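You operate a simulated robot arm through the tools that you are given. There is no shell and no other tool. Be economical: measure what you need, move in short steps, check, and stop when the job is done.

You run a simulated robot arm. Do the job below in one go: nothing can be reset, and whatever is moved stays where it is left.

Task
Put the zip case on the top of the jet table. Take the orange leak jet on the mat at the cabinet end and put it away on the top of the jet table. Fetch the seat block and set it on the housing station. Take the grey kit tray on the mat of the unit row and put it away on the floor of the dock. Press the read key two times. Take the blue soak pad and put it on the canister station. The order is free. Set down upright: zip case.
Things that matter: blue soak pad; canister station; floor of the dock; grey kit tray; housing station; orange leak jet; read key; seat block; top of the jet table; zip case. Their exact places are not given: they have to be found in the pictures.

It is judged by the outcome, as a careful person would: the job done as asked, and still so three seconds after it is handed in. It fails if anything else is knocked over, pushed out of place, dropped, spilled or broken.

Robot
A 7-joint arm with a fingered hand on a trunk, on a base that drives. Base frame: it is fixed to the floor where the robot stands at the start and does not move with it; the origin is under the middle of the robot, x ahead of it, y to its left, z up; the surface under the hand at the start is at about z = 78. Lengths are in cm, angles in degrees, forces in N, time in s.
With the tool pointing down near the work surface it reaches from about 30 to 74 cm from the robot's upright axis, wherever it stands. Its first joint turns from -166.0 to 166.0 degrees. Places, roughly: blue soak pad (8x11x6 cm) [170, 490, 80]; canister station [170, 580, 80]; floor of the dock (32x20 cm) [52, 660, 78]; grey kit tray (30x19x6 cm) [160, 360, 80]; housing station [160, 480, 80]; orange leak jet [50, 75, 75]; read key [40, 330, 90]; seat block [150, 175, 75]; top of the jet table [-170, -20, 80]; zip case [50, 0, 75]. Payload 4 kg.
The TCP is the grasp point between the finger pads, 2.6 cm short of the fingertips. In the tool frame z runs along the fingers and y along their closing line. Largest opening 13.2 cm; the body of the gripper starts 7.3 cm behind the TCP. The gripper is a hand of 4 fingers: y runs from the thumb to the fingers, the wrist lies at [0, 0, -23.9] in the tool frame, and closing takes about 1.5 s.
Orientation is that of the tool frame in the base frame, as a unit quaternion [w, x, y, z]. With the fingers straight down and closing along the base's y, the tool's x points along the base's -x, its y along +y and its z along -z.

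Tools
- The arm moves only by the tool send_rows. Its argument "motion" is a list of rows, each a list of 6 numbers: the shift along the tool's x, y, z in mm, then the turn, a rotation vector about the tool's x, y, z in degrees. In form: [[tx, ty, tz, ax, ay, az], ...]. A call has 1 to 12 rows; each row shifts and turns the commanded pose from where the row before left it, along the tool's axes as they then stand. "gripper" is the opening, from 0 (shut) to 1 (fully open), set as the call begins (left out, the last holds). Each row takes 0.2 s and may step no farther than 5 cm and 8.6 degrees from the row before; otherwise, or with a gripper value out of range, the whole call is refused. Where a pose cannot be reached the arm comes as near as it can. A force on the tool above 40 N (or 10 N above the force at the start of the call, whichever is more), or a blocked arm, ends the call early, and 0.2 s more pass. The fingers move at their own pace (about 7.2 cm/s each) and stop on an object; they squeeze with about 31 N. The grip force told is the motor's: it shows also when the fingers shut on nothing. Time passes only in rows, and 0.2 s behind the last, so rows that do not move let the fingers close. The reply holds the time, the measured pose of the TCP, the force on the tool along the base axes, the opening and the grip force, in the units named above and with some noise, with the torque about the TCP (base axes, N m) and any sound that the robot's microphone picked up.
- Cameras (640 x 400 px; columns grow to the right, rows downward): "scene" is now at [1.56, 17.73, 140.58]; the picture's right is [0.37, -0.93, 0.00], its down [-0.68, -0.27, -0.68] and it looks along [0.63, 0.25, -0.73] (base axes); focal length 256 px, centre (320, 200). "wrist" rides on the gripper at [6.8, 0.2, -9.7] in the tool frame; the picture's right is [-0.03, 1.00, 0.00], its down [-0.82, -0.02, -0.58] and it looks along [-0.58, -0.01, 0.82] (tool axes); focal length 270 px, centre (320, 200).
- camera(camera): a new picture of that camera. The clock stands still meanwhile.
- move_column(by): slides the trunk up (or, below 0, down) by that many cm; the arm and the scene camera ride with it, the base frame stays. It gives what a move gives, with no picture.
- roll_base(legs): drives the robot by 1 to 6 legs, each [ahead, turn to the left] in cm and degrees, along the robot's own axes; the way and the turn of a leg run together, so that a leg with both is an arc; at most 150 cm and 180 degrees a leg. The arm and the cameras ride along, it lands a little off, and it stops where it bumps. It gives what a move gives.
- curl_fingers(finger1, finger2, finger3, thumb_bend): sets how far each is bent, from 0 (flat) to 1 (curled in); at 0.3 the hand is open as for a grip, at 0.7 the pads meet at the TCP. One left out holds its place. A second passes; each finger stops where it meets its share of the squeeze, and holds until it gets a number again. A gripper value or a shape takes the hand back. It gives what a move gives, with no picture; readings hold the bend of each and the force on the fingers (four entries, about 0 where the hand has none), thumb and palm.
- preshape(shape): the hand has 4 fingers and takes this shape, open, in about a second: jaw (thumb against the fingers, like two jaws); tri (thumb and two fingers); tip (a fingertip pinch); poke (one finger out to press); point (the index stretched); flat (the hand flat); cup (the hand cupped); fist (a fist). The gripper value then closes the fingers along that shape, each until it touches; the sizes above hold for jaw. It gives what a move gives, with no picture.
- head_to(pan, tilt): turns the head with the scene camera to pan (to the left, within 155 degrees either way) and tilt (down, from -29 to 69), counted from straight ahead of the robot. It gives what a move gives.
- locate(camera, pixels): for up to 12 pixels [column, row] of the newest picture of that camera ("zoom" is the newest enlarged one), the place [x, y, z] in the base frame of the surface seen there, good to about 0.3 cm, but the place of the scene camera against the robot may be out by one fixed shift of up to 1.2 cm in any direction. The clock stands still meanwhile.
- inspect(camera, box): a new picture of the part [left, top, right, bottom] of that camera's present view, enlarged. The clock stands still meanwhile.
- finish_job(): hands the job in; it is judged then, once.

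Work in short steps. Measure before you move; look again where a grasp or a placing could have gone wrong, and mend it. You have 117 turns and 96 pictures in all, those below and enlarged ones among them. Open the gripper and draw the arm clear of the work before you hand the job in, unless the task says otherwise; then end with one line.

The tools are called after "Request:" by a JSON object that holds its "op" and its "data". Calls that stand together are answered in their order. send_rows: Moves the arm, as the interface text tells. Its arguments: {"type":"object","properties":{"motion":{"type":"array","items":{"type":"array","items":{"type":"number"}}},"gripper":{"type":"number"}},"required":["motion"]} The other tools are called the same way: move_column (by) slides the trunk up or down; preshape (shape) gives the hand a shape; curl_fingers (finger1, finger2, finger3, thumb_bend) moves the fingers one by one; roll_base (legs) drives the base; head_to (pan, tilt) turns the head that bears the scene camera; camera (camera) takes a picture; locate (camera, pixels) gives the place of the surface under pixels of a picture; inspect (camera, box) takes an enlarged picture of a part of a camera's view; finish_job () hands the job in.

At the start:

```text
time: 0.0
ee_pos: [40.38, 27.39, 104.26]
tcp_rot: [0.0, 0.0, 1.0, 0.0]
wrist_force: [0.5, -0.3, -0.7]
wrist_torque: [-0.03, 0.02, 0.01]
finger_gap: 13.2
gripper_force: 0.0
shape: jaw
bend: [0.3, 0.3, 0.3, 0.3]
finger forces: [0.0, 0.0, 0.0, 0.1, 0.0, 0.0]
trunk travel left (down, up): [-37.5, 21.5]
robot x, y, heading: [-0.04, -0.12, 0.0]
head pan, tilt: [21.9, 47.0]
```

scene: 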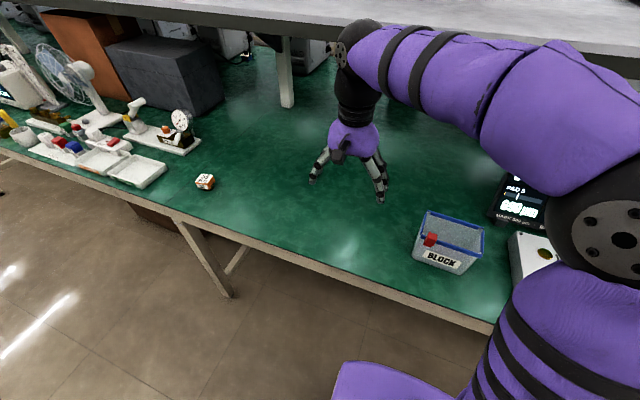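
wrist: 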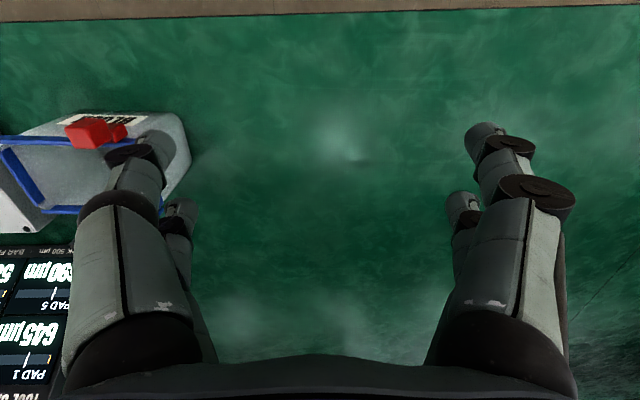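

The zip case appears near (448,240) in the scene, labelled "BLOCK". I look around to see it and the other side better.

Request:
{"op": "inspect", "data": {"camera": "scene", "box": [380, 160, 580, 285]}}

Request:
{"op": "locate", "data": {"camera": "scene", "pixels": [[425, 212], [484, 228], [476, 252], [415, 238], [447, 272], [430, 240], [204, 181], [140, 170], [166, 135], [450, 232]]}}

Request:
{"op": "inspect", "data": {"camera": "scene", "box": [0, 60, 230, 204]}}

```text
3.20 times, centred on (480, 222) of scene
```

zoom: 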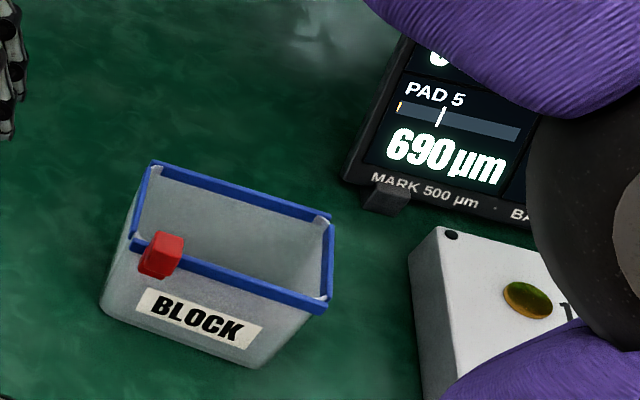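

```text
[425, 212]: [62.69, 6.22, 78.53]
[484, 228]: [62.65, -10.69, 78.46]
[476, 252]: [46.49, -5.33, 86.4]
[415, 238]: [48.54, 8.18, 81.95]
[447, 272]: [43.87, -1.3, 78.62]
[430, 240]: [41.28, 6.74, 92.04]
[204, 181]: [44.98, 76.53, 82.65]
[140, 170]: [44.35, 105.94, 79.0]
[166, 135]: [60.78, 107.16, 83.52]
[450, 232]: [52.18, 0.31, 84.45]
```

```text
2.78 times, centred on (115, 132) of scene
```

zoom: 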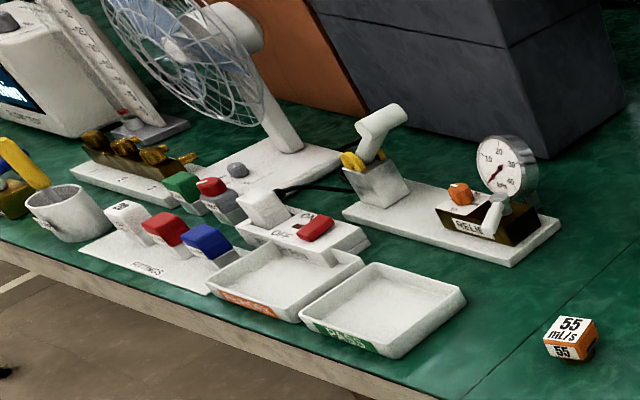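

The orange jet "55 mL/s" stands at about [45,76.5,82] and the case at about [51,1]. I look behind at the jet table and ahead-right.

Request:
{"op": "head_to", "data": {"pan": 155, "tilt": 25}}

Request:
{"op": "camera", "data": {"camera": "scene"}}

Request:
{"op": "head_to", "data": {"pan": 70, "tilt": 15}}

Request:
{"op": "camera", "data": {"camera": "scene"}}

```text
time: 2.1
ee_pos: [40.45, 27.51, 104.09]
tcp_rot: [0.001, -0.001, 1.0, 0.0]
wrist_force: [0.5, -0.7, -0.8]
wrist_torque: [0.03, -0.02, -0.01]
finger_gap: 13.22
gripper_force: 0.0
shape: jaw
bend: [0.3, 0.3, 0.3, 0.3]
finger forces: [0.1, 0.1, 0.0, 0.0, 0.0, 0.0]
trunk travel left (down, up): [-37.5, 21.5]
robot x, y, heading: [0.1, -0.13, -0.1]
head pan, tilt: [154.7, 25.0]
```

```text
91 pictures are left
```

scene: 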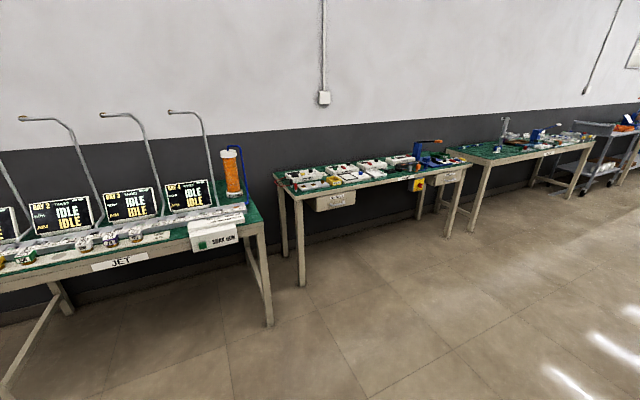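

```text
time: 3.7
ee_pos: [40.52, 27.51, 104.13]
tcp_rot: [0.001, 0.0, 1.0, 0.0]
wrist_force: [-0.9, -0.2, -0.7]
wrist_torque: [0.05, -0.04, 0.02]
finger_gap: 13.19
gripper_force: 0.1
shape: jaw
bend: [0.3, 0.3, 0.3, 0.3]
finger forces: [0.1, 0.1, 0.0, 0.0, 0.0, 0.0]
trunk travel left (down, up): [-37.5, 21.5]
robot x, y, heading: [-0.25, 0.0, 0.1]
head pan, tilt: [70.0, 15.0]
```

```text
90 pictures are left
```

scene: 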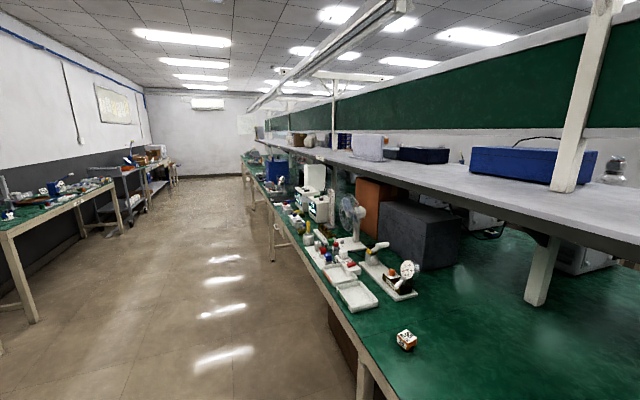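

The bench runs far along +y. I zoom down the aisle to learn where x≈160 surfaces lie, and look to the right too.

Request:
{"op": "inspect", "data": {"camera": "scene", "box": [220, 100, 420, 225]}}

Request:
{"op": "locate", "data": {"camera": "scene", "pixels": [[405, 338], [250, 160], [380, 100], [580, 260], [510, 235], [175, 178], [280, 175], [520, 165], [560, 300], [470, 260]]}}

Request:
{"op": "head_to", "data": {"pan": -50, "tilt": 20}}

Request:
{"op": "camera", "data": {"camera": "scene"}}

```text
3.20 times, centred on (320, 162) of scene
```

zoom: 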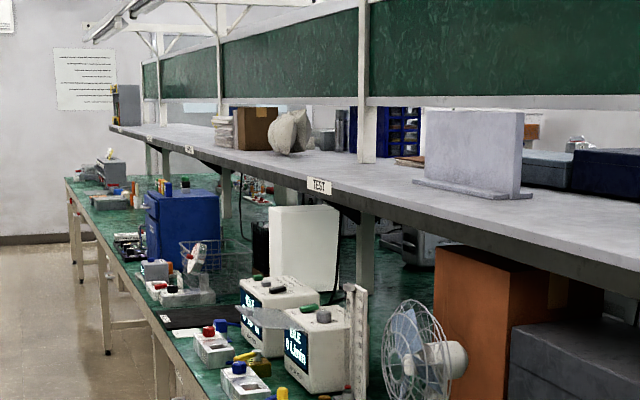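

```text
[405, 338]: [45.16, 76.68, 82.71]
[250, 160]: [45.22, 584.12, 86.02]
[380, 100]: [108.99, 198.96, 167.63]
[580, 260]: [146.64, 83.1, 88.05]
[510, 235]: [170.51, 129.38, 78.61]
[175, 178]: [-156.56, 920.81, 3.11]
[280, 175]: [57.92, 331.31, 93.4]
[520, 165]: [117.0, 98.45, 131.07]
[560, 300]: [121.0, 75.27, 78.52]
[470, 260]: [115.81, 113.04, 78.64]
```

```text
time: 5.7
ee_pos: [40.56, 27.45, 104.08]
tcp_rot: [0.0, -0.001, 1.0, 0.0]
wrist_force: [-0.3, 0.1, 0.7]
wrist_torque: [0.01, 0.02, 0.01]
finger_gap: 13.19
gripper_force: 0.2
shape: jaw
bend: [0.3, 0.3, 0.3, 0.3]
finger forces: [0.0, 0.1, 0.1, 0.0, 0.0, 0.1]
trunk travel left (down, up): [-37.5, 21.5]
robot x, y, heading: [-0.27, 0.08, -0.1]
head pan, tilt: [-50.0, 20.0]
```

```text
88 pictures are left
```

scene: 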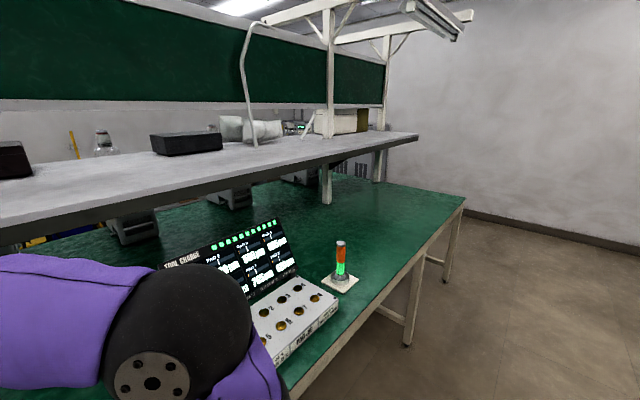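

The bench is double-sided; I measure its end, the aisle beyond, and the floor to plan a way round.

Request:
{"op": "locate", "data": {"camera": "scene", "pixels": [[465, 198], [408, 260], [530, 300], [600, 245], [460, 215], [330, 190], [370, 180], [445, 280], [240, 198], [405, 345], [580, 215]]}}

Request:
{"op": "head_to", "data": {"pan": 110, "tilt": 15}}

Request:
{"op": "inspect", "data": {"camera": "scene", "box": [320, 60, 640, 260]}}

```text
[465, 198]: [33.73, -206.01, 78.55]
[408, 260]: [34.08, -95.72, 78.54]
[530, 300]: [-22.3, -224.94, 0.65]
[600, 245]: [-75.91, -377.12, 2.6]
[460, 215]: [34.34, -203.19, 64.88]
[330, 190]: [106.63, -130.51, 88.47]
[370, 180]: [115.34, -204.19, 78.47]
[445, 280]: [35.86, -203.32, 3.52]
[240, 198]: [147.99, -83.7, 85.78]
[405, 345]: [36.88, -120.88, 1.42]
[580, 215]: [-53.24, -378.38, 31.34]
```

```text
time: 8.2
ee_pos: [40.39, 27.48, 104.26]
tcp_rot: [0.0, -0.001, 1.0, -0.001]
wrist_force: [0.4, 0.0, -0.5]
wrist_torque: [0.02, 0.0, -0.02]
finger_gap: 13.19
gripper_force: 0.2
shape: jaw
bend: [0.3, 0.3, 0.3, 0.3]
finger forces: [0.0, 0.1, 0.0, 0.0, 0.0, 0.0]
trunk travel left (down, up): [-37.5, 21.5]
robot x, y, heading: [0.11, -0.1, -0.0]
head pan, tilt: [110.0, 15.0]
```

```text
2.00 times, centred on (480, 160) of scene
```

zoom: 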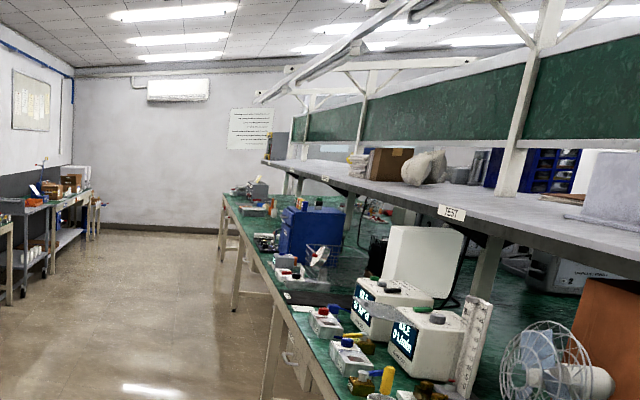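

Front edge of the bench is x≈34, near end y≈-206, wall at y≈-378: a route round exists. Now I measure the zip case precisely.

Request:
{"op": "head_to", "data": {"pan": 0, "tilt": 55}}

Request:
{"op": "inspect", "data": {"camera": "scene", "box": [240, 110, 480, 260]}}

```text
time: 10.1
ee_pos: [40.41, 27.41, 104.2]
tcp_rot: [0.0, 0.0, 1.0, -0.001]
wrist_force: [0.3, -0.4, 0.2]
wrist_torque: [-0.02, -0.02, -0.04]
finger_gap: 13.2
gripper_force: 0.2
shape: jaw
bend: [0.3, 0.3, 0.3, 0.3]
finger forces: [0.0, 0.0, 0.1, 0.1, 0.0, 0.0]
trunk travel left (down, up): [-37.5, 21.5]
robot x, y, heading: [-0.07, 0.07, 0.0]
head pan, tilt: [0.0, 55.0]
```

```text
2.67 times, centred on (360, 185) of scene
```

zoom: 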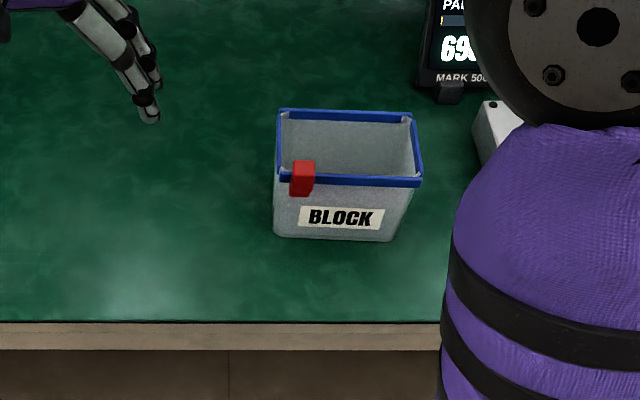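

I sample the rim, base and interior.

Request:
{"op": "locate", "data": {"camera": "zoom", "pixels": [[279, 112], [409, 116], [418, 182], [279, 179], [276, 237], [393, 241], [340, 216], [302, 170], [303, 190], [350, 150], [300, 130], [417, 150]]}}

Request:
{"op": "inspect", "data": {"camera": "wrist", "box": [0, 80, 224, 220]}}

```text
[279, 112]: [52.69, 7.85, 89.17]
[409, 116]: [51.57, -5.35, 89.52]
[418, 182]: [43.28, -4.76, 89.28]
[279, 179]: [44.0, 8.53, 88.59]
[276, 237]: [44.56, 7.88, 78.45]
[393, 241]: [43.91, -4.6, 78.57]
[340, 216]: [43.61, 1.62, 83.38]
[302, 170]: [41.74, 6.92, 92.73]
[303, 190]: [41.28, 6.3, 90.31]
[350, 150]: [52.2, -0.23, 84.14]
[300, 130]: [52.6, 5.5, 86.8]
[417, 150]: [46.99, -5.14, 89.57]
```

```text
2.86 times, centred on (112, 150) of wrist
```

zoom: 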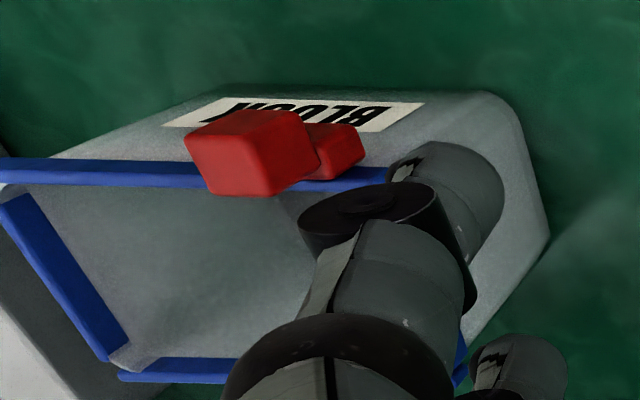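

The case spans x 43.5–52.5, y -5–8.3, top z≈89.4. I turn the tool 90° so that it closes along x (thumb on the front side).

Request:
{"op": "send_rows", "data": {"motion": [[0, 0, 0, 0, 0, 7.5], [0, 0, 0, 0, 0, 7.5], [0, 0, 0, 0, 0, 7.5], [0, 0, 0, 0, 0, 7.5], [0, 0, 0, 0, 0, 7.5], [0, 0, 0, 0, 0, 7.5], [0, 0, 0, 0, 0, 7.5], [0, 0, 0, 0, 0, 7.5], [0, 0, 0, 0, 0, 7.5], [0, 0, 0, 0, 0, 7.5], [0, 0, 0, 0, 0, 7.5], [0, 0, 0, 0, 0, 7.5]], "gripper": 1}}

Request:
{"op": "send_rows", "data": {"motion": [[-40, 11, 0, 0, 0, 0], [-40, 11, 0, 0, 0, 0], [-40, 11, 0, 0, 0, 0], [-40, 11, 0, 0, 0, 0], [-40, 11, 0, 0, 0, 0], [-40, 11, 0, 0, 0, 0], [-20, 10, 0, 0, 0, 0]]}}

Request:
{"op": "camera", "data": {"camera": "wrist"}}

Request:
{"op": "camera", "data": {"camera": "scene"}}

```text
time: 12.7
ee_pos: [40.48, 27.47, 104.11]
tcp_rot: [0.0, 0.708, 0.706, 0.0]
wrist_force: [-0.6, -0.2, 0.1]
wrist_torque: [-0.04, -0.04, -0.02]
finger_gap: 13.19
gripper_force: 0.0
shape: jaw
bend: [0.3, 0.3, 0.3, 0.3]
finger forces: [0.0, 0.0, 0.1, 0.0, 0.0, 0.1]
trunk travel left (down, up): [-37.5, 21.5]
robot x, y, heading: [0.06, -0.1, -0.0]
head pan, tilt: [0.0, 55.0]
```

```text
time: 14.3
ee_pos: [47.98, 1.22, 104.19]
tcp_rot: [-0.001, 0.708, 0.707, 0.0]
wrist_force: [0.2, 0.6, -0.4]
wrist_torque: [0.02, -0.04, -0.02]
finger_gap: 13.21
gripper_force: 0.0
shape: jaw
bend: [0.3, 0.3, 0.3, 0.3]
finger forces: [0.0, 0.0, 0.0, 0.0, 0.0, 0.0]
trunk travel left (down, up): [-37.5, 21.5]
robot x, y, heading: [0.31, -0.37, -0.0]
head pan, tilt: [0.0, 55.0]
```

```text
84 pictures are left
```

wrist: 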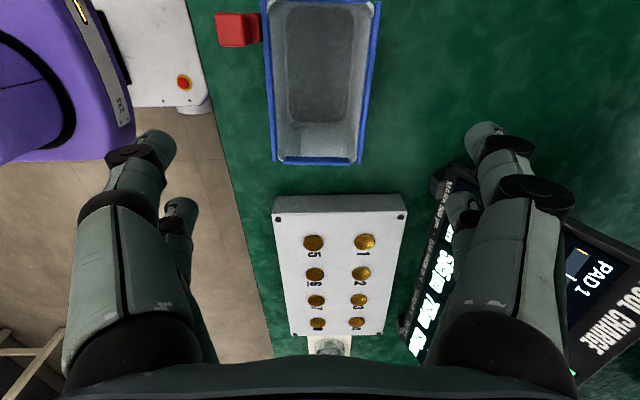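

```text
83 pictures are left
```

scene: 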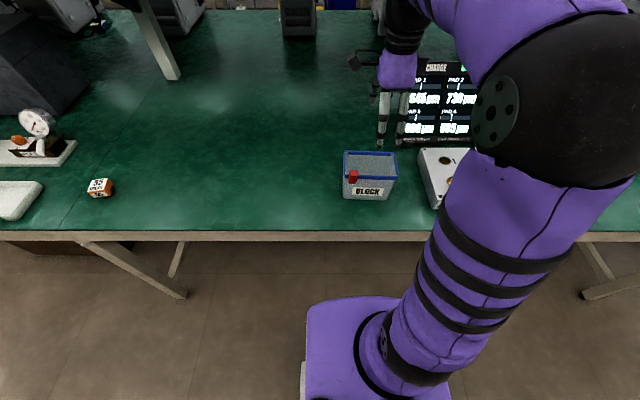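

The wrist view now shows the case at the top; I locate its rim with this camera to calibrate against the scene camera.

Request:
{"op": "locate", "data": {"camera": "wrist", "pixels": [[273, 158], [355, 162], [267, 40], [374, 40], [314, 160], [370, 90], [269, 90], [315, 70], [237, 30], [255, 30]]}}

```text
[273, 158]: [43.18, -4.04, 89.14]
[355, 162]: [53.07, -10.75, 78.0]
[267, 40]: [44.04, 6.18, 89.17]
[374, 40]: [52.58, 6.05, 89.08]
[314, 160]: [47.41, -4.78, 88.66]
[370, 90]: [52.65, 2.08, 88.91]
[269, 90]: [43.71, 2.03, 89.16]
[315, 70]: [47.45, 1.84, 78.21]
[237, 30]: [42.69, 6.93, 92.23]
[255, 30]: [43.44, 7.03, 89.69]
```

Wrist camera: case centre x≈48.2, y≈1.7, rim z≈89. I go straight down around it with fingers along x, y≈1.

Request:
{"op": "send_rows", "data": {"motion": [[-2, 2, 30, 0, 0, 0], [0, 0, 30, 0, 0, 0], [0, 0, 30, 0, 0, 0], [0, 0, 30, 0, 0, 0], [0, 0, 30, 0, 0, 0], [0, 0, 25, 0, 0, 0], [0, 0, 20, 0, 0, 0]]}}

Request:
{"op": "camera", "data": {"camera": "wrist"}}

```text
time: 15.9
ee_pos: [48.26, 1.08, 84.66]
tcp_rot: [0.001, 0.707, 0.707, 0.001]
wrist_force: [-0.5, 1.0, 13.0]
wrist_torque: [-0.03, 0.2, -0.03]
finger_gap: 13.18
gripper_force: 0.0
shape: jaw
bend: [0.3, 0.3, 0.3, 0.3]
finger forces: [3.4, 1.3, 5.1, 0.0, 2.7, 0.1]
trunk travel left (down, up): [-37.5, 21.5]
robot x, y, heading: [0.06, -0.24, 0.1]
head pan, tilt: [0.0, 55.0]
```

```text
82 pictures are left
```

wrist: 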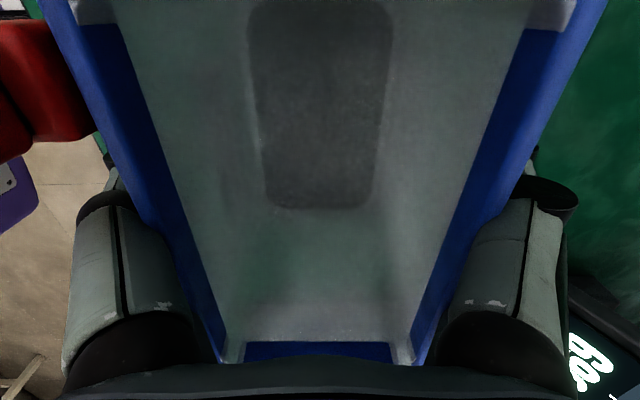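

Force 13 N: finger bases touch the rim. I rise 1 cm and close.

Request:
{"op": "send_rows", "data": {"motion": [[0, 0, -10, 0, 0, 0]]}}

Request:
{"op": "send_rows", "data": {"motion": [[0, 0, 0, 0, 0, 0], [0, 0, 0, 0, 0, 0], [0, 0, 0, 0, 0, 0], [0, 0, 0, 0, 0, 0], [0, 0, 0, 0, 0, 0], [0, 0, 0, 0, 0, 0], [0, 0, 0, 0, 0, 0], [0, 0, 0, 0, 0, 0]], "gripper": 0}}

Request:
{"op": "camera", "data": {"camera": "wrist"}}

```text
time: 16.3
ee_pos: [48.22, 1.31, 85.49]
tcp_rot: [0.0, 0.707, 0.707, 0.0]
wrist_force: [0.1, -0.5, 0.5]
wrist_torque: [0.02, -0.03, -0.03]
finger_gap: 13.17
gripper_force: 0.1
shape: jaw
bend: [0.3, 0.3, 0.3, 0.3]
finger forces: [0.1, 0.0, 0.0, 0.0, 0.1, 0.0]
trunk travel left (down, up): [-37.5, 21.5]
robot x, y, heading: [0.17, -0.19, 0.2]
head pan, tilt: [0.0, 55.0]
```

```text
time: 18.1
ee_pos: [48.3, 1.2, 85.53]
tcp_rot: [0.001, 0.707, 0.707, 0.0]
wrist_force: [0.1, 0.2, 0.5]
wrist_torque: [-0.01, -0.01, 0.02]
finger_gap: 8.15
gripper_force: 30.8
shape: jaw
bend: [0.71, 0.71, 0.71, 0.72]
finger forces: [27.9, 28.0, 27.4, 0.0, 28.4, 0.0]
trunk travel left (down, up): [-37.5, 21.5]
robot x, y, heading: [0.4, -0.49, 0.3]
head pan, tilt: [0.0, 55.0]
```

```text
81 pictures are left
```

wrist: 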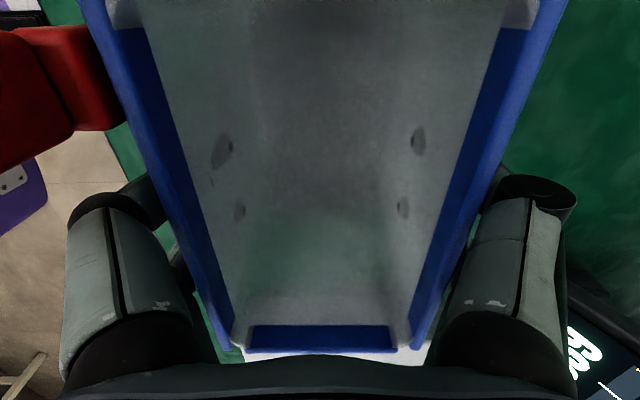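

Grip holds on four fingers. I lift straight up.

Request:
{"op": "send_rows", "data": {"motion": [[0, 0, -20, 0, 0, 0], [0, 0, -30, 0, 0, 0], [0, 0, -40, 0, 0, 0], [0, 0, -40, 0, 0, 0], [0, 0, -40, 0, 0, 0], [0, 0, -30, 0, 0, 0]]}}

Request:
{"op": "roll_base", "data": {"legs": [[-45, 0], [0, 90], [0, 90]]}}

Request:
{"op": "head_to", "data": {"pan": 0, "tilt": 30}}

Request:
{"op": "camera", "data": {"camera": "scene"}}

```text
time: 19.5
ee_pos: [48.29, 1.36, 105.67]
tcp_rot: [0.0, 0.707, 0.707, 0.0]
wrist_force: [0.3, -0.6, -0.1]
wrist_torque: [0.0, -0.02, 0.0]
finger_gap: 8.17
gripper_force: 31.1
shape: jaw
bend: [0.71, 0.71, 0.71, 0.72]
finger forces: [27.9, 28.0, 27.4, 0.0, 28.5, 0.0]
trunk travel left (down, up): [-37.5, 21.5]
robot x, y, heading: [0.17, 0.09, 0.1]
head pan, tilt: [0.0, 55.0]
```

```text
time: 30.7
ee_pos: [-94.04, -1.63, 105.72]
tcp_rot: [-0.001, 0.709, -0.705, 0.0]
wrist_force: [0.2, 0.4, -1.1]
wrist_torque: [0.0, -0.01, 0.01]
finger_gap: 8.12
gripper_force: 31.6
shape: jaw
bend: [0.71, 0.71, 0.71, 0.72]
finger forces: [27.7, 27.7, 27.3, 0.0, 28.2, 0.1]
trunk travel left (down, up): [-37.5, 21.5]
robot x, y, heading: [-46.15, -0.2, -179.8]
head pan, tilt: [0.0, 55.0]
```

```text
time: 31.6
ee_pos: [-94.1, -1.72, 105.62]
tcp_rot: [0.0, 0.709, -0.705, 0.001]
wrist_force: [0.7, 0.7, 0.1]
wrist_torque: [0.0, 0.01, 0.01]
finger_gap: 8.11
gripper_force: 30.9
shape: jaw
bend: [0.71, 0.71, 0.71, 0.72]
finger forces: [27.7, 27.8, 27.3, 0.0, 28.1, 0.1]
trunk travel left (down, up): [-37.5, 21.5]
robot x, y, heading: [-46.07, -0.02, -179.7]
head pan, tilt: [0.0, 30.0]
```

```text
80 pictures are left
```

scene: 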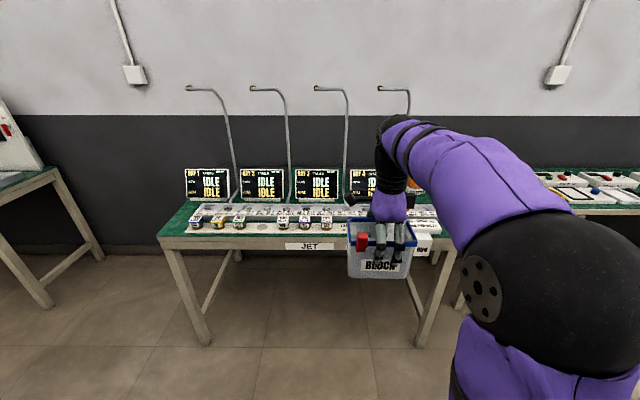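

The JET table is ahead. I zoom in to find free space and measure.

Request:
{"op": "inspect", "data": {"camera": "scene", "box": [150, 150, 470, 350]}}

Request:
{"op": "locate", "data": {"camera": "scene", "pixels": [[165, 235], [188, 205], [240, 237], [240, 228], [180, 225], [200, 221], [320, 210], [430, 240], [210, 193], [440, 215], [335, 240], [240, 240]]}}

```text
2.00 times, centred on (310, 250) of scene
```

zoom: 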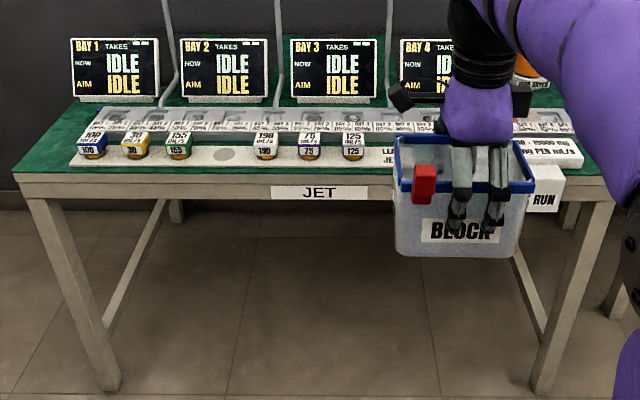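

```text
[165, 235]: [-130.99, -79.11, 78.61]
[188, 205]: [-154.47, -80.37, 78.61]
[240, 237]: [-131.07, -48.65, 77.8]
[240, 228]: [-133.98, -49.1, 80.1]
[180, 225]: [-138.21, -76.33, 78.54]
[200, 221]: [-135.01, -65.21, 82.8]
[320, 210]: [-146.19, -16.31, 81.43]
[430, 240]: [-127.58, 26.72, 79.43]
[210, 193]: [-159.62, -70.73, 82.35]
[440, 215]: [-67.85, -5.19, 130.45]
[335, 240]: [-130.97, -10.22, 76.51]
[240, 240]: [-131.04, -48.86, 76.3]
```

The top has racks, strips and displays; I move closer to view free green areas from above.

Request:
{"op": "roll_base", "data": {"legs": [[28, 0]]}}

Request:
{"op": "head_to", "data": {"pan": 25, "tilt": 40}}

Request:
{"op": "camera", "data": {"camera": "scene"}}

Request:
{"op": "head_to", "data": {"pan": -30, "tilt": 40}}

Request:
{"op": "camera", "data": {"camera": "scene"}}

```text
time: 33.6
ee_pos: [-122.44, -2.02, 105.67]
tcp_rot: [0.0, 0.71, -0.705, 0.0]
wrist_force: [0.4, 0.4, 0.0]
wrist_torque: [0.0, 0.03, 0.01]
finger_gap: 8.11
gripper_force: 31.2
shape: jaw
bend: [0.71, 0.71, 0.71, 0.72]
finger forces: [27.8, 27.8, 27.4, 0.1, 28.1, 0.0]
trunk travel left (down, up): [-37.5, 21.5]
robot x, y, heading: [-74.28, -0.01, -179.7]
head pan, tilt: [0.0, 30.0]
```

```text
time: 34.5
ee_pos: [-122.52, -2.01, 105.7]
tcp_rot: [0.0, 0.71, -0.704, 0.0]
wrist_force: [0.7, 0.0, -1.1]
wrist_torque: [-0.01, 0.02, 0.01]
finger_gap: 8.1
gripper_force: 30.6
shape: jaw
bend: [0.71, 0.71, 0.71, 0.72]
finger forces: [27.8, 27.9, 27.4, 0.1, 28.2, 0.0]
trunk travel left (down, up): [-37.5, 21.5]
robot x, y, heading: [-74.21, -0.45, -179.4]
head pan, tilt: [25.0, 40.0]
```

```text
78 pictures are left
```

scene: 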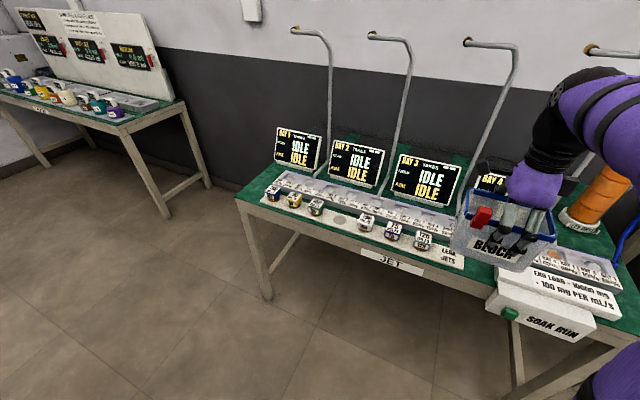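

```text
time: 35.7
ee_pos: [-122.45, -2.04, 105.65]
tcp_rot: [0.0, 0.709, -0.705, -0.001]
wrist_force: [-0.6, 0.3, -1.5]
wrist_torque: [0.03, 0.03, 0.02]
finger_gap: 8.14
gripper_force: 31.3
shape: jaw
bend: [0.71, 0.71, 0.71, 0.72]
finger forces: [27.8, 27.8, 27.3, 0.1, 28.1, 0.1]
trunk travel left (down, up): [-37.5, 21.5]
robot x, y, heading: [-73.84, -0.28, -179.4]
head pan, tilt: [-30.0, 40.0]
```

```text
77 pictures are left
```

scene: 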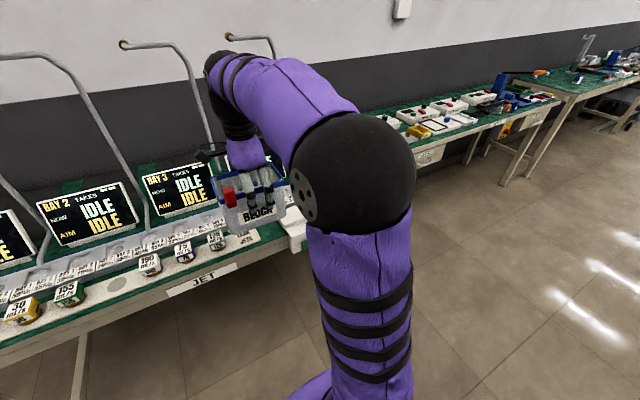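

Free green seems scarce; I raise the trunk for a steeper view and zoom in on the table.

Request:
{"op": "move_column", "data": {"by": 21}}

Request:
{"op": "head_to", "data": {"pan": 22, "tilt": 42}}

Request:
{"op": "inspect", "data": {"camera": "scene", "box": [180, 100, 580, 350]}}

```text
time: 38.0
ee_pos: [-122.53, -1.91, 126.54]
tcp_rot: [0.0, 0.709, -0.705, 0.0]
wrist_force: [-0.5, -0.4, -1.0]
wrist_torque: [-0.01, 0.02, 0.0]
finger_gap: 8.13
gripper_force: 30.7
shape: jaw
bend: [0.71, 0.71, 0.71, 0.72]
finger forces: [27.8, 27.8, 27.3, 0.0, 28.3, 0.0]
trunk travel left (down, up): [-58.5, 0.5]
robot x, y, heading: [-74.33, -0.13, -179.5]
head pan, tilt: [-30.0, 40.0]
```

```text
time: 39.2
ee_pos: [-122.46, -2.11, 126.54]
tcp_rot: [0.0, 0.71, -0.704, 0.0]
wrist_force: [0.0, -0.8, -0.2]
wrist_torque: [0.01, -0.01, -0.01]
finger_gap: 8.14
gripper_force: 31.4
shape: jaw
bend: [0.71, 0.71, 0.71, 0.72]
finger forces: [27.8, 27.9, 27.4, 0.0, 28.2, 0.0]
trunk travel left (down, up): [-58.5, 0.5]
robot x, y, heading: [-74.16, -0.41, -179.3]
head pan, tilt: [22.0, 42.0]
```

```text
1.60 times, centred on (380, 225) of scene
```

zoom: 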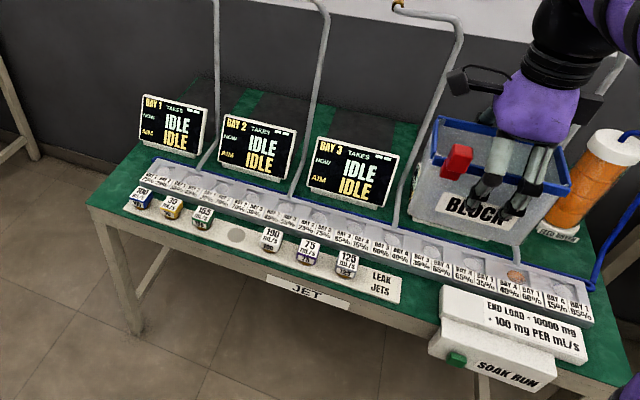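

I measure edges of the free patches.

Request:
{"op": "locate", "data": {"camera": "zoom", "pixels": [[90, 206], [146, 158], [128, 200], [152, 165], [402, 280], [398, 302], [442, 290], [440, 318], [415, 268], [385, 170], [250, 90], [265, 110]]}}

Request:
{"op": "locate", "data": {"camera": "zoom", "pixels": [[200, 85], [330, 110], [410, 130], [200, 160], [300, 190], [210, 110], [340, 200], [415, 205], [590, 290], [595, 240], [560, 235], [620, 290]]}}

```text
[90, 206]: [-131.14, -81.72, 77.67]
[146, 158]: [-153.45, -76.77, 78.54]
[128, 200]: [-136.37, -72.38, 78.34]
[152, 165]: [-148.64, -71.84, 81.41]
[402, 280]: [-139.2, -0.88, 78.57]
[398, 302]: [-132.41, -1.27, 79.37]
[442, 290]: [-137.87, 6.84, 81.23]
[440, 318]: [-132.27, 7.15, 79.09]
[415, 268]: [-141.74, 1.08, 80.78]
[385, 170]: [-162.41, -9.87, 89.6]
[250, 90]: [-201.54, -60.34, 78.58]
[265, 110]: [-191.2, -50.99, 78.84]
```

```text
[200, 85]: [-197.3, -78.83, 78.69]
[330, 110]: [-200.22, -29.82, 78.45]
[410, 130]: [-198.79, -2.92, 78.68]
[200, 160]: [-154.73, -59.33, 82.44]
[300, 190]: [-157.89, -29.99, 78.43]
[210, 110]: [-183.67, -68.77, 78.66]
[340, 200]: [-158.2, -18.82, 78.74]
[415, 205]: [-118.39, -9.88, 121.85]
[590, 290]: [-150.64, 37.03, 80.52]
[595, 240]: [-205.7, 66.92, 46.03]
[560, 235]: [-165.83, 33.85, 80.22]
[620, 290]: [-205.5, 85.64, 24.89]
```

Table top spans x -131…-203, y -82…; the left strip (y -82…-72.5) is free for the case, and the patch at y 0…6.8, x -132…-141 for the jet. I check the display 1 left edge and neighbour table.

Request:
{"op": "locate", "data": {"camera": "zoom", "pixels": [[143, 98], [138, 145], [150, 155], [205, 105], [180, 95], [140, 195], [135, 190], [20, 160], [155, 90], [120, 180]]}}

Request:
{"op": "roll_base", "data": {"legs": [[-32, 0], [0, 90], [77, 0], [0, -90]]}}

Request:
{"op": "head_to", "data": {"pan": 5, "tilt": 38}}

Request:
{"op": "camera", "data": {"camera": "scene"}}

```text
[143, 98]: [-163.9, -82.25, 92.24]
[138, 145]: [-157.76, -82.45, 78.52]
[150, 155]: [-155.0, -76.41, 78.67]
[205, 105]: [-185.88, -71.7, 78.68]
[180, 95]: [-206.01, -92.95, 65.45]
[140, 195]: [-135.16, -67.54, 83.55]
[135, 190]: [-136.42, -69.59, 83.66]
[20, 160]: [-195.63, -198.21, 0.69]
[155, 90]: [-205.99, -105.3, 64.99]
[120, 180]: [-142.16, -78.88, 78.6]
```

```text
time: 53.5
ee_pos: [-88.69, -79.3, 126.64]
tcp_rot: [0.001, 0.719, -0.695, 0.0]
wrist_force: [-0.2, -0.7, -0.3]
wrist_torque: [-0.01, 0.0, -0.03]
finger_gap: 8.07
gripper_force: 30.9
shape: jaw
bend: [0.71, 0.71, 0.71, 0.72]
finger forces: [27.6, 27.5, 27.3, 0.0, 27.8, 0.0]
trunk travel left (down, up): [-58.5, 0.5]
robot x, y, heading: [-40.5, -76.57, -178.1]
head pan, tilt: [22.0, 42.0]
```

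```text
time: 54.3
ee_pos: [-88.57, -79.37, 126.76]
tcp_rot: [0.0, 0.718, -0.696, 0.0]
wrist_force: [-0.5, -0.5, -0.5]
wrist_torque: [0.01, -0.01, 0.0]
finger_gap: 8.05
gripper_force: 31.4
shape: jaw
bend: [0.71, 0.71, 0.71, 0.72]
finger forces: [27.5, 27.5, 27.1, 0.0, 27.8, 0.0]
trunk travel left (down, up): [-58.5, 0.5]
robot x, y, heading: [-40.4, -76.68, -177.9]
head pan, tilt: [5.0, 38.0]
```

```text
75 pictures are left
```

scene: 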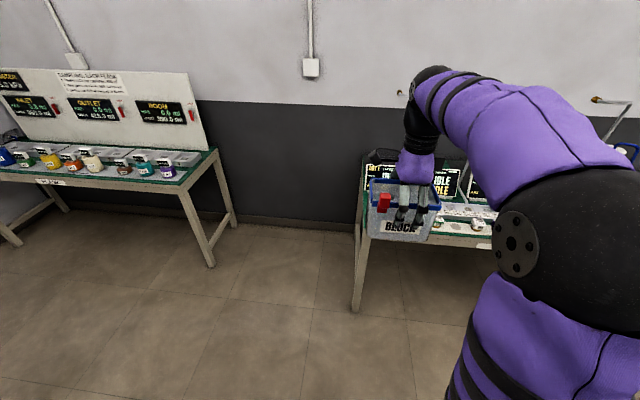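

Display 1's base reaches y≈-81, so I check the gap to the neighbour table; from that side the open area behind display 1 is reachable.

Request:
{"op": "locate", "data": {"camera": "scene", "pixels": [[215, 152], [180, 183], [235, 225], [210, 265], [355, 308], [300, 235], [270, 260], [362, 165], [190, 75]]}}

```text
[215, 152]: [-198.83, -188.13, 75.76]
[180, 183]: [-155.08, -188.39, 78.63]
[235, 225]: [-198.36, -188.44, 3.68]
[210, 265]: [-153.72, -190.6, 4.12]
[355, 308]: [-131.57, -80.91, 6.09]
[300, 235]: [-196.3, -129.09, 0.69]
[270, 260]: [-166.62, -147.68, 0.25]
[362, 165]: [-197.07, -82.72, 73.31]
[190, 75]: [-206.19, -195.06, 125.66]
```

The gap is y -188…-82. I retract the arm 10 cm, drive round to the side of the jet table and face it.

Request:
{"op": "send_rows", "data": {"motion": [[0, -35, 0, 0, 0, 0], [0, -35, 0, 0, 0, 0], [0, -30, 0, 0, 0, 0]]}}

Request:
{"op": "roll_base", "data": {"legs": [[0, 88], [55, 0], [0, -90], [107, 0]]}}

Request:
{"op": "roll_base", "data": {"legs": [[0, -45], [0, -45]]}}

Request:
{"op": "head_to", "data": {"pan": 15, "tilt": 50}}

Request:
{"op": "camera", "data": {"camera": "scene"}}

```text
time: 55.1
ee_pos: [-78.38, -78.96, 126.52]
tcp_rot: [0.0, 0.719, -0.695, 0.0]
wrist_force: [1.1, 0.6, -0.3]
wrist_torque: [-0.02, 0.01, 0.0]
finger_gap: 8.08
gripper_force: 31.2
shape: jaw
bend: [0.71, 0.71, 0.71, 0.72]
finger forces: [27.6, 27.5, 27.3, 0.0, 28.0, 0.1]
trunk travel left (down, up): [-58.5, 0.5]
robot x, y, heading: [-40.37, -76.91, -178.2]
head pan, tilt: [5.0, 38.0]
```

```text
time: 71.8
ee_pos: [-186.42, -132.27, 126.58]
tcp_rot: [0.0, -0.704, 0.71, 0.0]
wrist_force: [0.0, 0.1, -0.4]
wrist_torque: [0.01, 0.05, 0.03]
finger_gap: 8.05
gripper_force: 30.4
shape: jaw
bend: [0.71, 0.71, 0.71, 0.72]
finger forces: [27.4, 27.4, 27.0, 0.1, 27.7, 0.0]
trunk travel left (down, up): [-58.5, 0.5]
robot x, y, heading: [-148.31, -130.77, 179.3]
head pan, tilt: [5.0, 38.0]
```

```text
time: 76.7
ee_pos: [-149.59, -92.96, 126.54]
tcp_rot: [-0.001, -0.001, 1.0, 0.001]
wrist_force: [-0.2, 0.3, -0.5]
wrist_torque: [0.02, -0.03, 0.0]
finger_gap: 8.05
gripper_force: 30.9
shape: jaw
bend: [0.71, 0.71, 0.71, 0.72]
finger forces: [27.3, 27.3, 27.0, 0.0, 27.6, 0.1]
trunk travel left (down, up): [-58.5, 0.5]
robot x, y, heading: [-148.46, -131.21, 90.1]
head pan, tilt: [5.0, 38.0]
```

```text
time: 77.4
ee_pos: [-149.6, -93.06, 126.55]
tcp_rot: [0.0, 0.0, 1.0, 0.0]
wrist_force: [0.2, -0.8, -0.3]
wrist_torque: [-0.02, 0.0, -0.02]
finger_gap: 8.02
gripper_force: 31.2
shape: jaw
bend: [0.71, 0.71, 0.71, 0.72]
finger forces: [27.1, 27.3, 26.9, 0.0, 27.6, 0.0]
trunk travel left (down, up): [-58.5, 0.5]
robot x, y, heading: [-148.3, -131.35, 90.2]
head pan, tilt: [15.0, 50.0]
```

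```text
74 pictures are left
```

scene: 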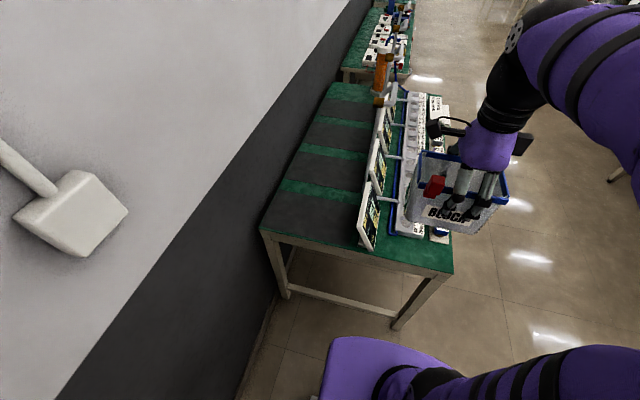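

The rear of the table is open (dark mats and green). I measure points there.

Request:
{"op": "locate", "data": {"camera": "scene", "pixels": [[310, 210], [330, 190], [262, 230], [355, 240], [372, 215], [300, 240], [345, 240], [320, 160], [383, 175], [450, 272]]}}

Request:
{"op": "inspect", "data": {"camera": "scene", "box": [250, 80, 490, 290]}}

```text
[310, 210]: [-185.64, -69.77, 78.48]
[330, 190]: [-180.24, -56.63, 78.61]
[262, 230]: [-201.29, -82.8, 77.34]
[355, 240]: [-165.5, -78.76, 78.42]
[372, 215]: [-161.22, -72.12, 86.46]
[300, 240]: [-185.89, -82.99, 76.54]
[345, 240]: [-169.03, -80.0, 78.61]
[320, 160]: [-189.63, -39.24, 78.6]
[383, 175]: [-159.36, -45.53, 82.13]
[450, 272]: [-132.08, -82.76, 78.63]
```

```text
1.90 times, centred on (370, 185) of scene
```

zoom: 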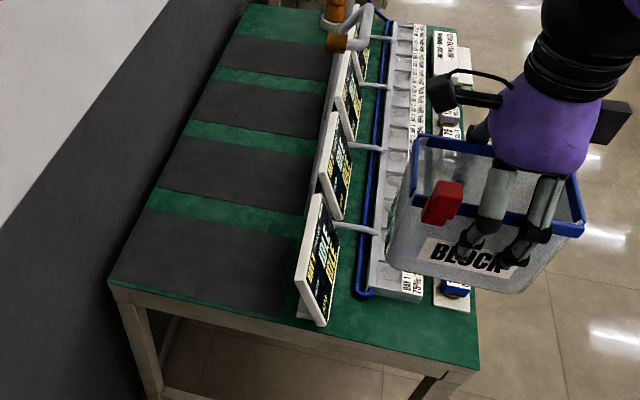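

Dark rectangles are bay mats, so I use the green front-left patch: case centre about (-144,-77.3), current orientation fits (long side along x). I move over it and lower partway.

Request:
{"op": "send_rows", "data": {"motion": [[-20, 40, 0, 0, 0, 0], [-20, 40, 0, 0, 0, 0], [-21, 40, 0, 0, 0, 0], [0, 37, 0, 0, 0, 0], [0, 0, 45, 0, 0, 0], [0, 0, 45, 0, 0, 0], [0, 0, 45, 0, 0, 0], [0, 0, 45, 0, 0, 0], [0, 0, 45, 0, 0, 0], [0, 0, 45, 0, 0, 0], [0, 0, 45, 0, 0, 0]]}}

Request:
{"op": "head_to", "data": {"pan": -5, "tilt": 60}}

Request:
{"op": "camera", "data": {"camera": "scene"}}

Request:
{"op": "camera", "data": {"camera": "wrist"}}

```text
time: 79.8
ee_pos: [-143.72, -77.17, 95.1]
tcp_rot: [0.0, 0.0, 1.0, 0.001]
wrist_force: [-0.4, -0.5, -0.2]
wrist_torque: [0.02, -0.01, 0.0]
finger_gap: 8.0
gripper_force: 31.3
shape: jaw
bend: [0.71, 0.71, 0.71, 0.72]
finger forces: [27.4, 27.4, 26.9, 0.0, 27.7, 0.0]
trunk travel left (down, up): [-58.5, 0.5]
robot x, y, heading: [-148.18, -131.27, 90.3]
head pan, tilt: [15.0, 50.0]
```

```text
time: 80.7
ee_pos: [-143.69, -77.19, 95.19]
tcp_rot: [0.001, 0.0, 1.0, -0.001]
wrist_force: [0.3, 0.4, -0.5]
wrist_torque: [0.02, -0.02, -0.01]
finger_gap: 8.0
gripper_force: 31.0
shape: jaw
bend: [0.71, 0.71, 0.71, 0.72]
finger forces: [27.4, 27.4, 27.1, 0.0, 27.7, 0.0]
trunk travel left (down, up): [-58.5, 0.5]
robot x, y, heading: [-148.55, -131.02, 90.1]
head pan, tilt: [-5.0, 60.0]
```

```text
72 pictures are left
```

scene: 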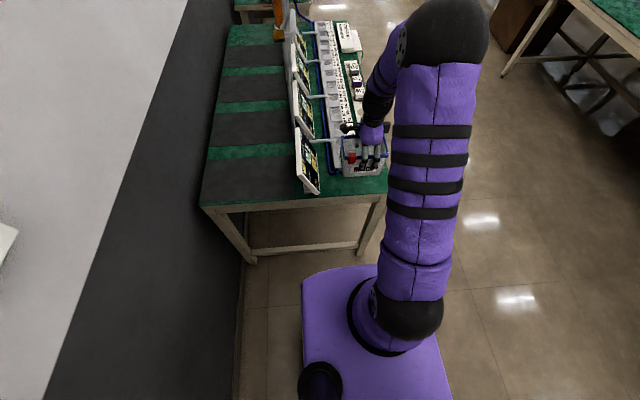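

```text
71 pictures are left
```

wrist: 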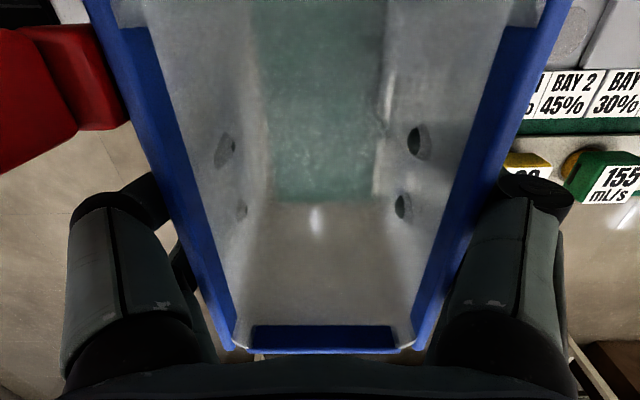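

I zoom on the case over the patch to verify margins.

Request:
{"op": "inspect", "data": {"camera": "scene", "box": [280, 100, 440, 210]}}

Request:
{"op": "locate", "data": {"camera": "zoom", "pixels": [[245, 210], [395, 165], [255, 300], [400, 300], [150, 370], [240, 295], [430, 290]]}}

Request:
{"op": "locate", "data": {"camera": "wrist", "pixels": [[330, 190], [280, 100], [300, 230], [560, 120], [385, 100], [350, 50]]}}

```text
3.64 times, centred on (360, 155) of scene
```

zoom: 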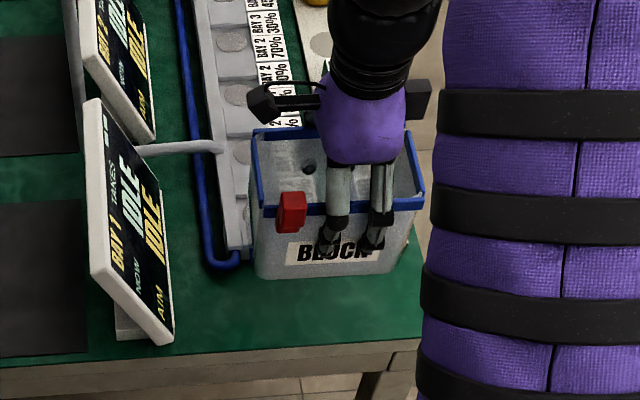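

```text
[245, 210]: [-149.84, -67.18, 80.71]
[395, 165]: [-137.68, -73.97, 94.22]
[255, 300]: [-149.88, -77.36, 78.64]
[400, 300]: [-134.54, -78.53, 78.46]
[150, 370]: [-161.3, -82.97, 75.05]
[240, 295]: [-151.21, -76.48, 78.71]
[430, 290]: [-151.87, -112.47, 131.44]
```

```text
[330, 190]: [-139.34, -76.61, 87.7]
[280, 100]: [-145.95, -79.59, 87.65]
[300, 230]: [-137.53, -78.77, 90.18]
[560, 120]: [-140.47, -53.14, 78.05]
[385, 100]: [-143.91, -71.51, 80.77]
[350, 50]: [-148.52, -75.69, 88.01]
```

Margins look right (strip end at y≈-71.5, table edge ≈-82.9). I lower onto the surface.

Request:
{"op": "send_rows", "data": {"motion": [[0, 0, 30, 0, 0, 0], [0, 0, 30, 0, 0, 0], [0, 0, 20, 0, 0, 0], [0, 0, 8, 0, 0, 0], [0, 0, 5, 0, 0, 0], [0, 0, 3, 0, 0, 0]]}}

```text
time: 82.0
ee_pos: [-143.65, -77.13, 85.42]
tcp_rot: [0.0, 0.0, 1.0, 0.001]
wrist_force: [0.6, 0.1, 8.8]
wrist_torque: [-0.12, 0.06, -0.01]
finger_gap: 7.98
gripper_force: 31.1
shape: jaw
bend: [0.71, 0.71, 0.71, 0.72]
finger forces: [27.9, 27.5, 27.6, 0.0, 28.7, 0.0]
trunk travel left (down, up): [-58.5, 0.5]
robot x, y, heading: [-148.35, -131.06, 90.1]
head pan, tilt: [-5.0, 60.0]
```

Contact at 8.8 N. I open partially, then rise.

Request:
{"op": "send_rows", "data": {"motion": [[0, 0, -1, 0, 0, 0], [0, 0, 0, 0, 0, 0], [0, 0, 0, 0, 0, 0], [0, 0, 0, 0, 0, 0]], "gripper": 0.85}}

Request:
{"op": "send_rows", "data": {"motion": [[0, 0, -20, 0, 0, 0], [0, 0, -30, 0, 0, 0], [0, 0, -40, 0, 0, 0], [0, 0, -45, 0, 0, 0], [0, 0, -45, 0, 0, 0], [0, 0, -45, 0, 0, 0], [0, -45, 0, 0, 0, 0], [0, -45, 0, 0, 0, 0], [0, -45, 0, 0, 0, 0]]}}

Request:
{"op": "inspect", "data": {"camera": "scene", "box": [200, 20, 520, 220]}}

```text
time: 83.0
ee_pos: [-143.69, -77.33, 85.46]
tcp_rot: [0.0, -0.001, 1.0, 0.0]
wrist_force: [-0.1, -0.4, -0.3]
wrist_torque: [0.02, 0.01, -0.02]
finger_gap: 11.22
gripper_force: 0.1
shape: jaw
bend: [0.54, 0.54, 0.54, 0.38]
finger forces: [0.0, 0.1, 0.0, 0.0, 0.0, 0.1]
trunk travel left (down, up): [-58.5, 0.5]
robot x, y, heading: [-148.53, -131.14, 90.1]
head pan, tilt: [-5.0, 60.0]
```

```text
time: 85.0
ee_pos: [-143.71, -90.6, 108.29]
tcp_rot: [-0.001, 0.0, 1.0, 0.001]
wrist_force: [0.4, -0.2, -0.2]
wrist_torque: [0.01, 0.01, 0.0]
finger_gap: 11.23
gripper_force: 0.0
shape: jaw
bend: [0.54, 0.54, 0.54, 0.38]
finger forces: [0.0, 0.0, 0.0, 0.0, 0.1, 0.0]
trunk travel left (down, up): [-58.5, 0.5]
robot x, y, heading: [-148.21, -130.86, 90.0]
head pan, tilt: [-5.0, 60.0]
```

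```text
2.00 times, centred on (360, 120) of scene
```

zoom: 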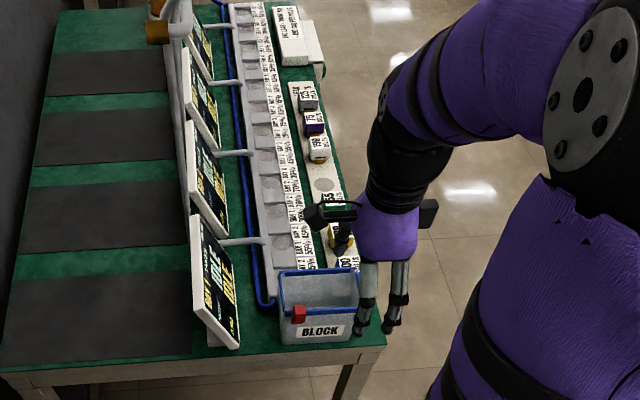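

The case stands upright on the patch. Now I drive back to the bench for the orange jet.

Request:
{"op": "roll_base", "data": {"legs": [[0, -90], [105, 0], [0, 90], [104, 0], [104, 0], [0, -90]]}}

Request:
{"op": "head_to", "data": {"pan": 0, "tilt": 45}}

Request:
{"op": "camera", "data": {"camera": "scene"}}

```text
time: 113.1
ee_pos: [-9.32, 72.83, 108.19]
tcp_rot: [0.0, 0.707, 0.707, 0.0]
wrist_force: [0.0, -0.2, -0.9]
wrist_torque: [-0.01, 0.02, 0.05]
finger_gap: 11.2
gripper_force: 0.0
shape: jaw
bend: [0.54, 0.54, 0.54, 0.38]
finger forces: [0.1, 0.0, 0.0, 0.0, 0.0, 0.0]
trunk travel left (down, up): [-58.5, 0.5]
robot x, y, heading: [-49.71, 77.6, -0.1]
head pan, tilt: [-5.0, 60.0]
```

```text
time: 113.9
ee_pos: [-9.27, 72.77, 108.28]
tcp_rot: [0.0, 0.707, 0.707, 0.0]
wrist_force: [0.5, -0.8, -0.1]
wrist_torque: [0.0, -0.02, -0.02]
finger_gap: 11.22
gripper_force: 0.1
shape: jaw
bend: [0.54, 0.54, 0.54, 0.38]
finger forces: [0.0, 0.0, 0.0, 0.1, 0.0, 0.0]
trunk travel left (down, up): [-58.5, 0.5]
robot x, y, heading: [-49.98, 77.39, 0.3]
head pan, tilt: [0.0, 45.0]
```

```text
68 pictures are left
```

scene: 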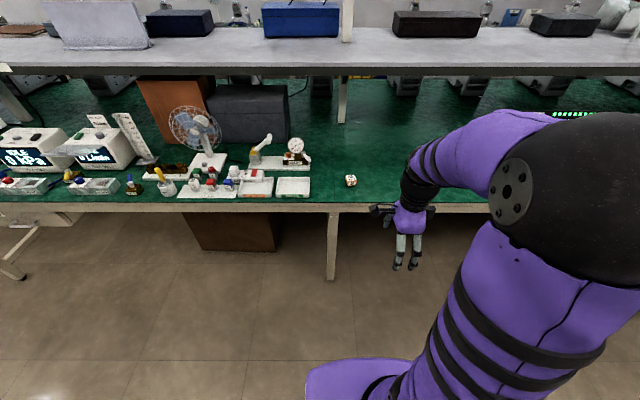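

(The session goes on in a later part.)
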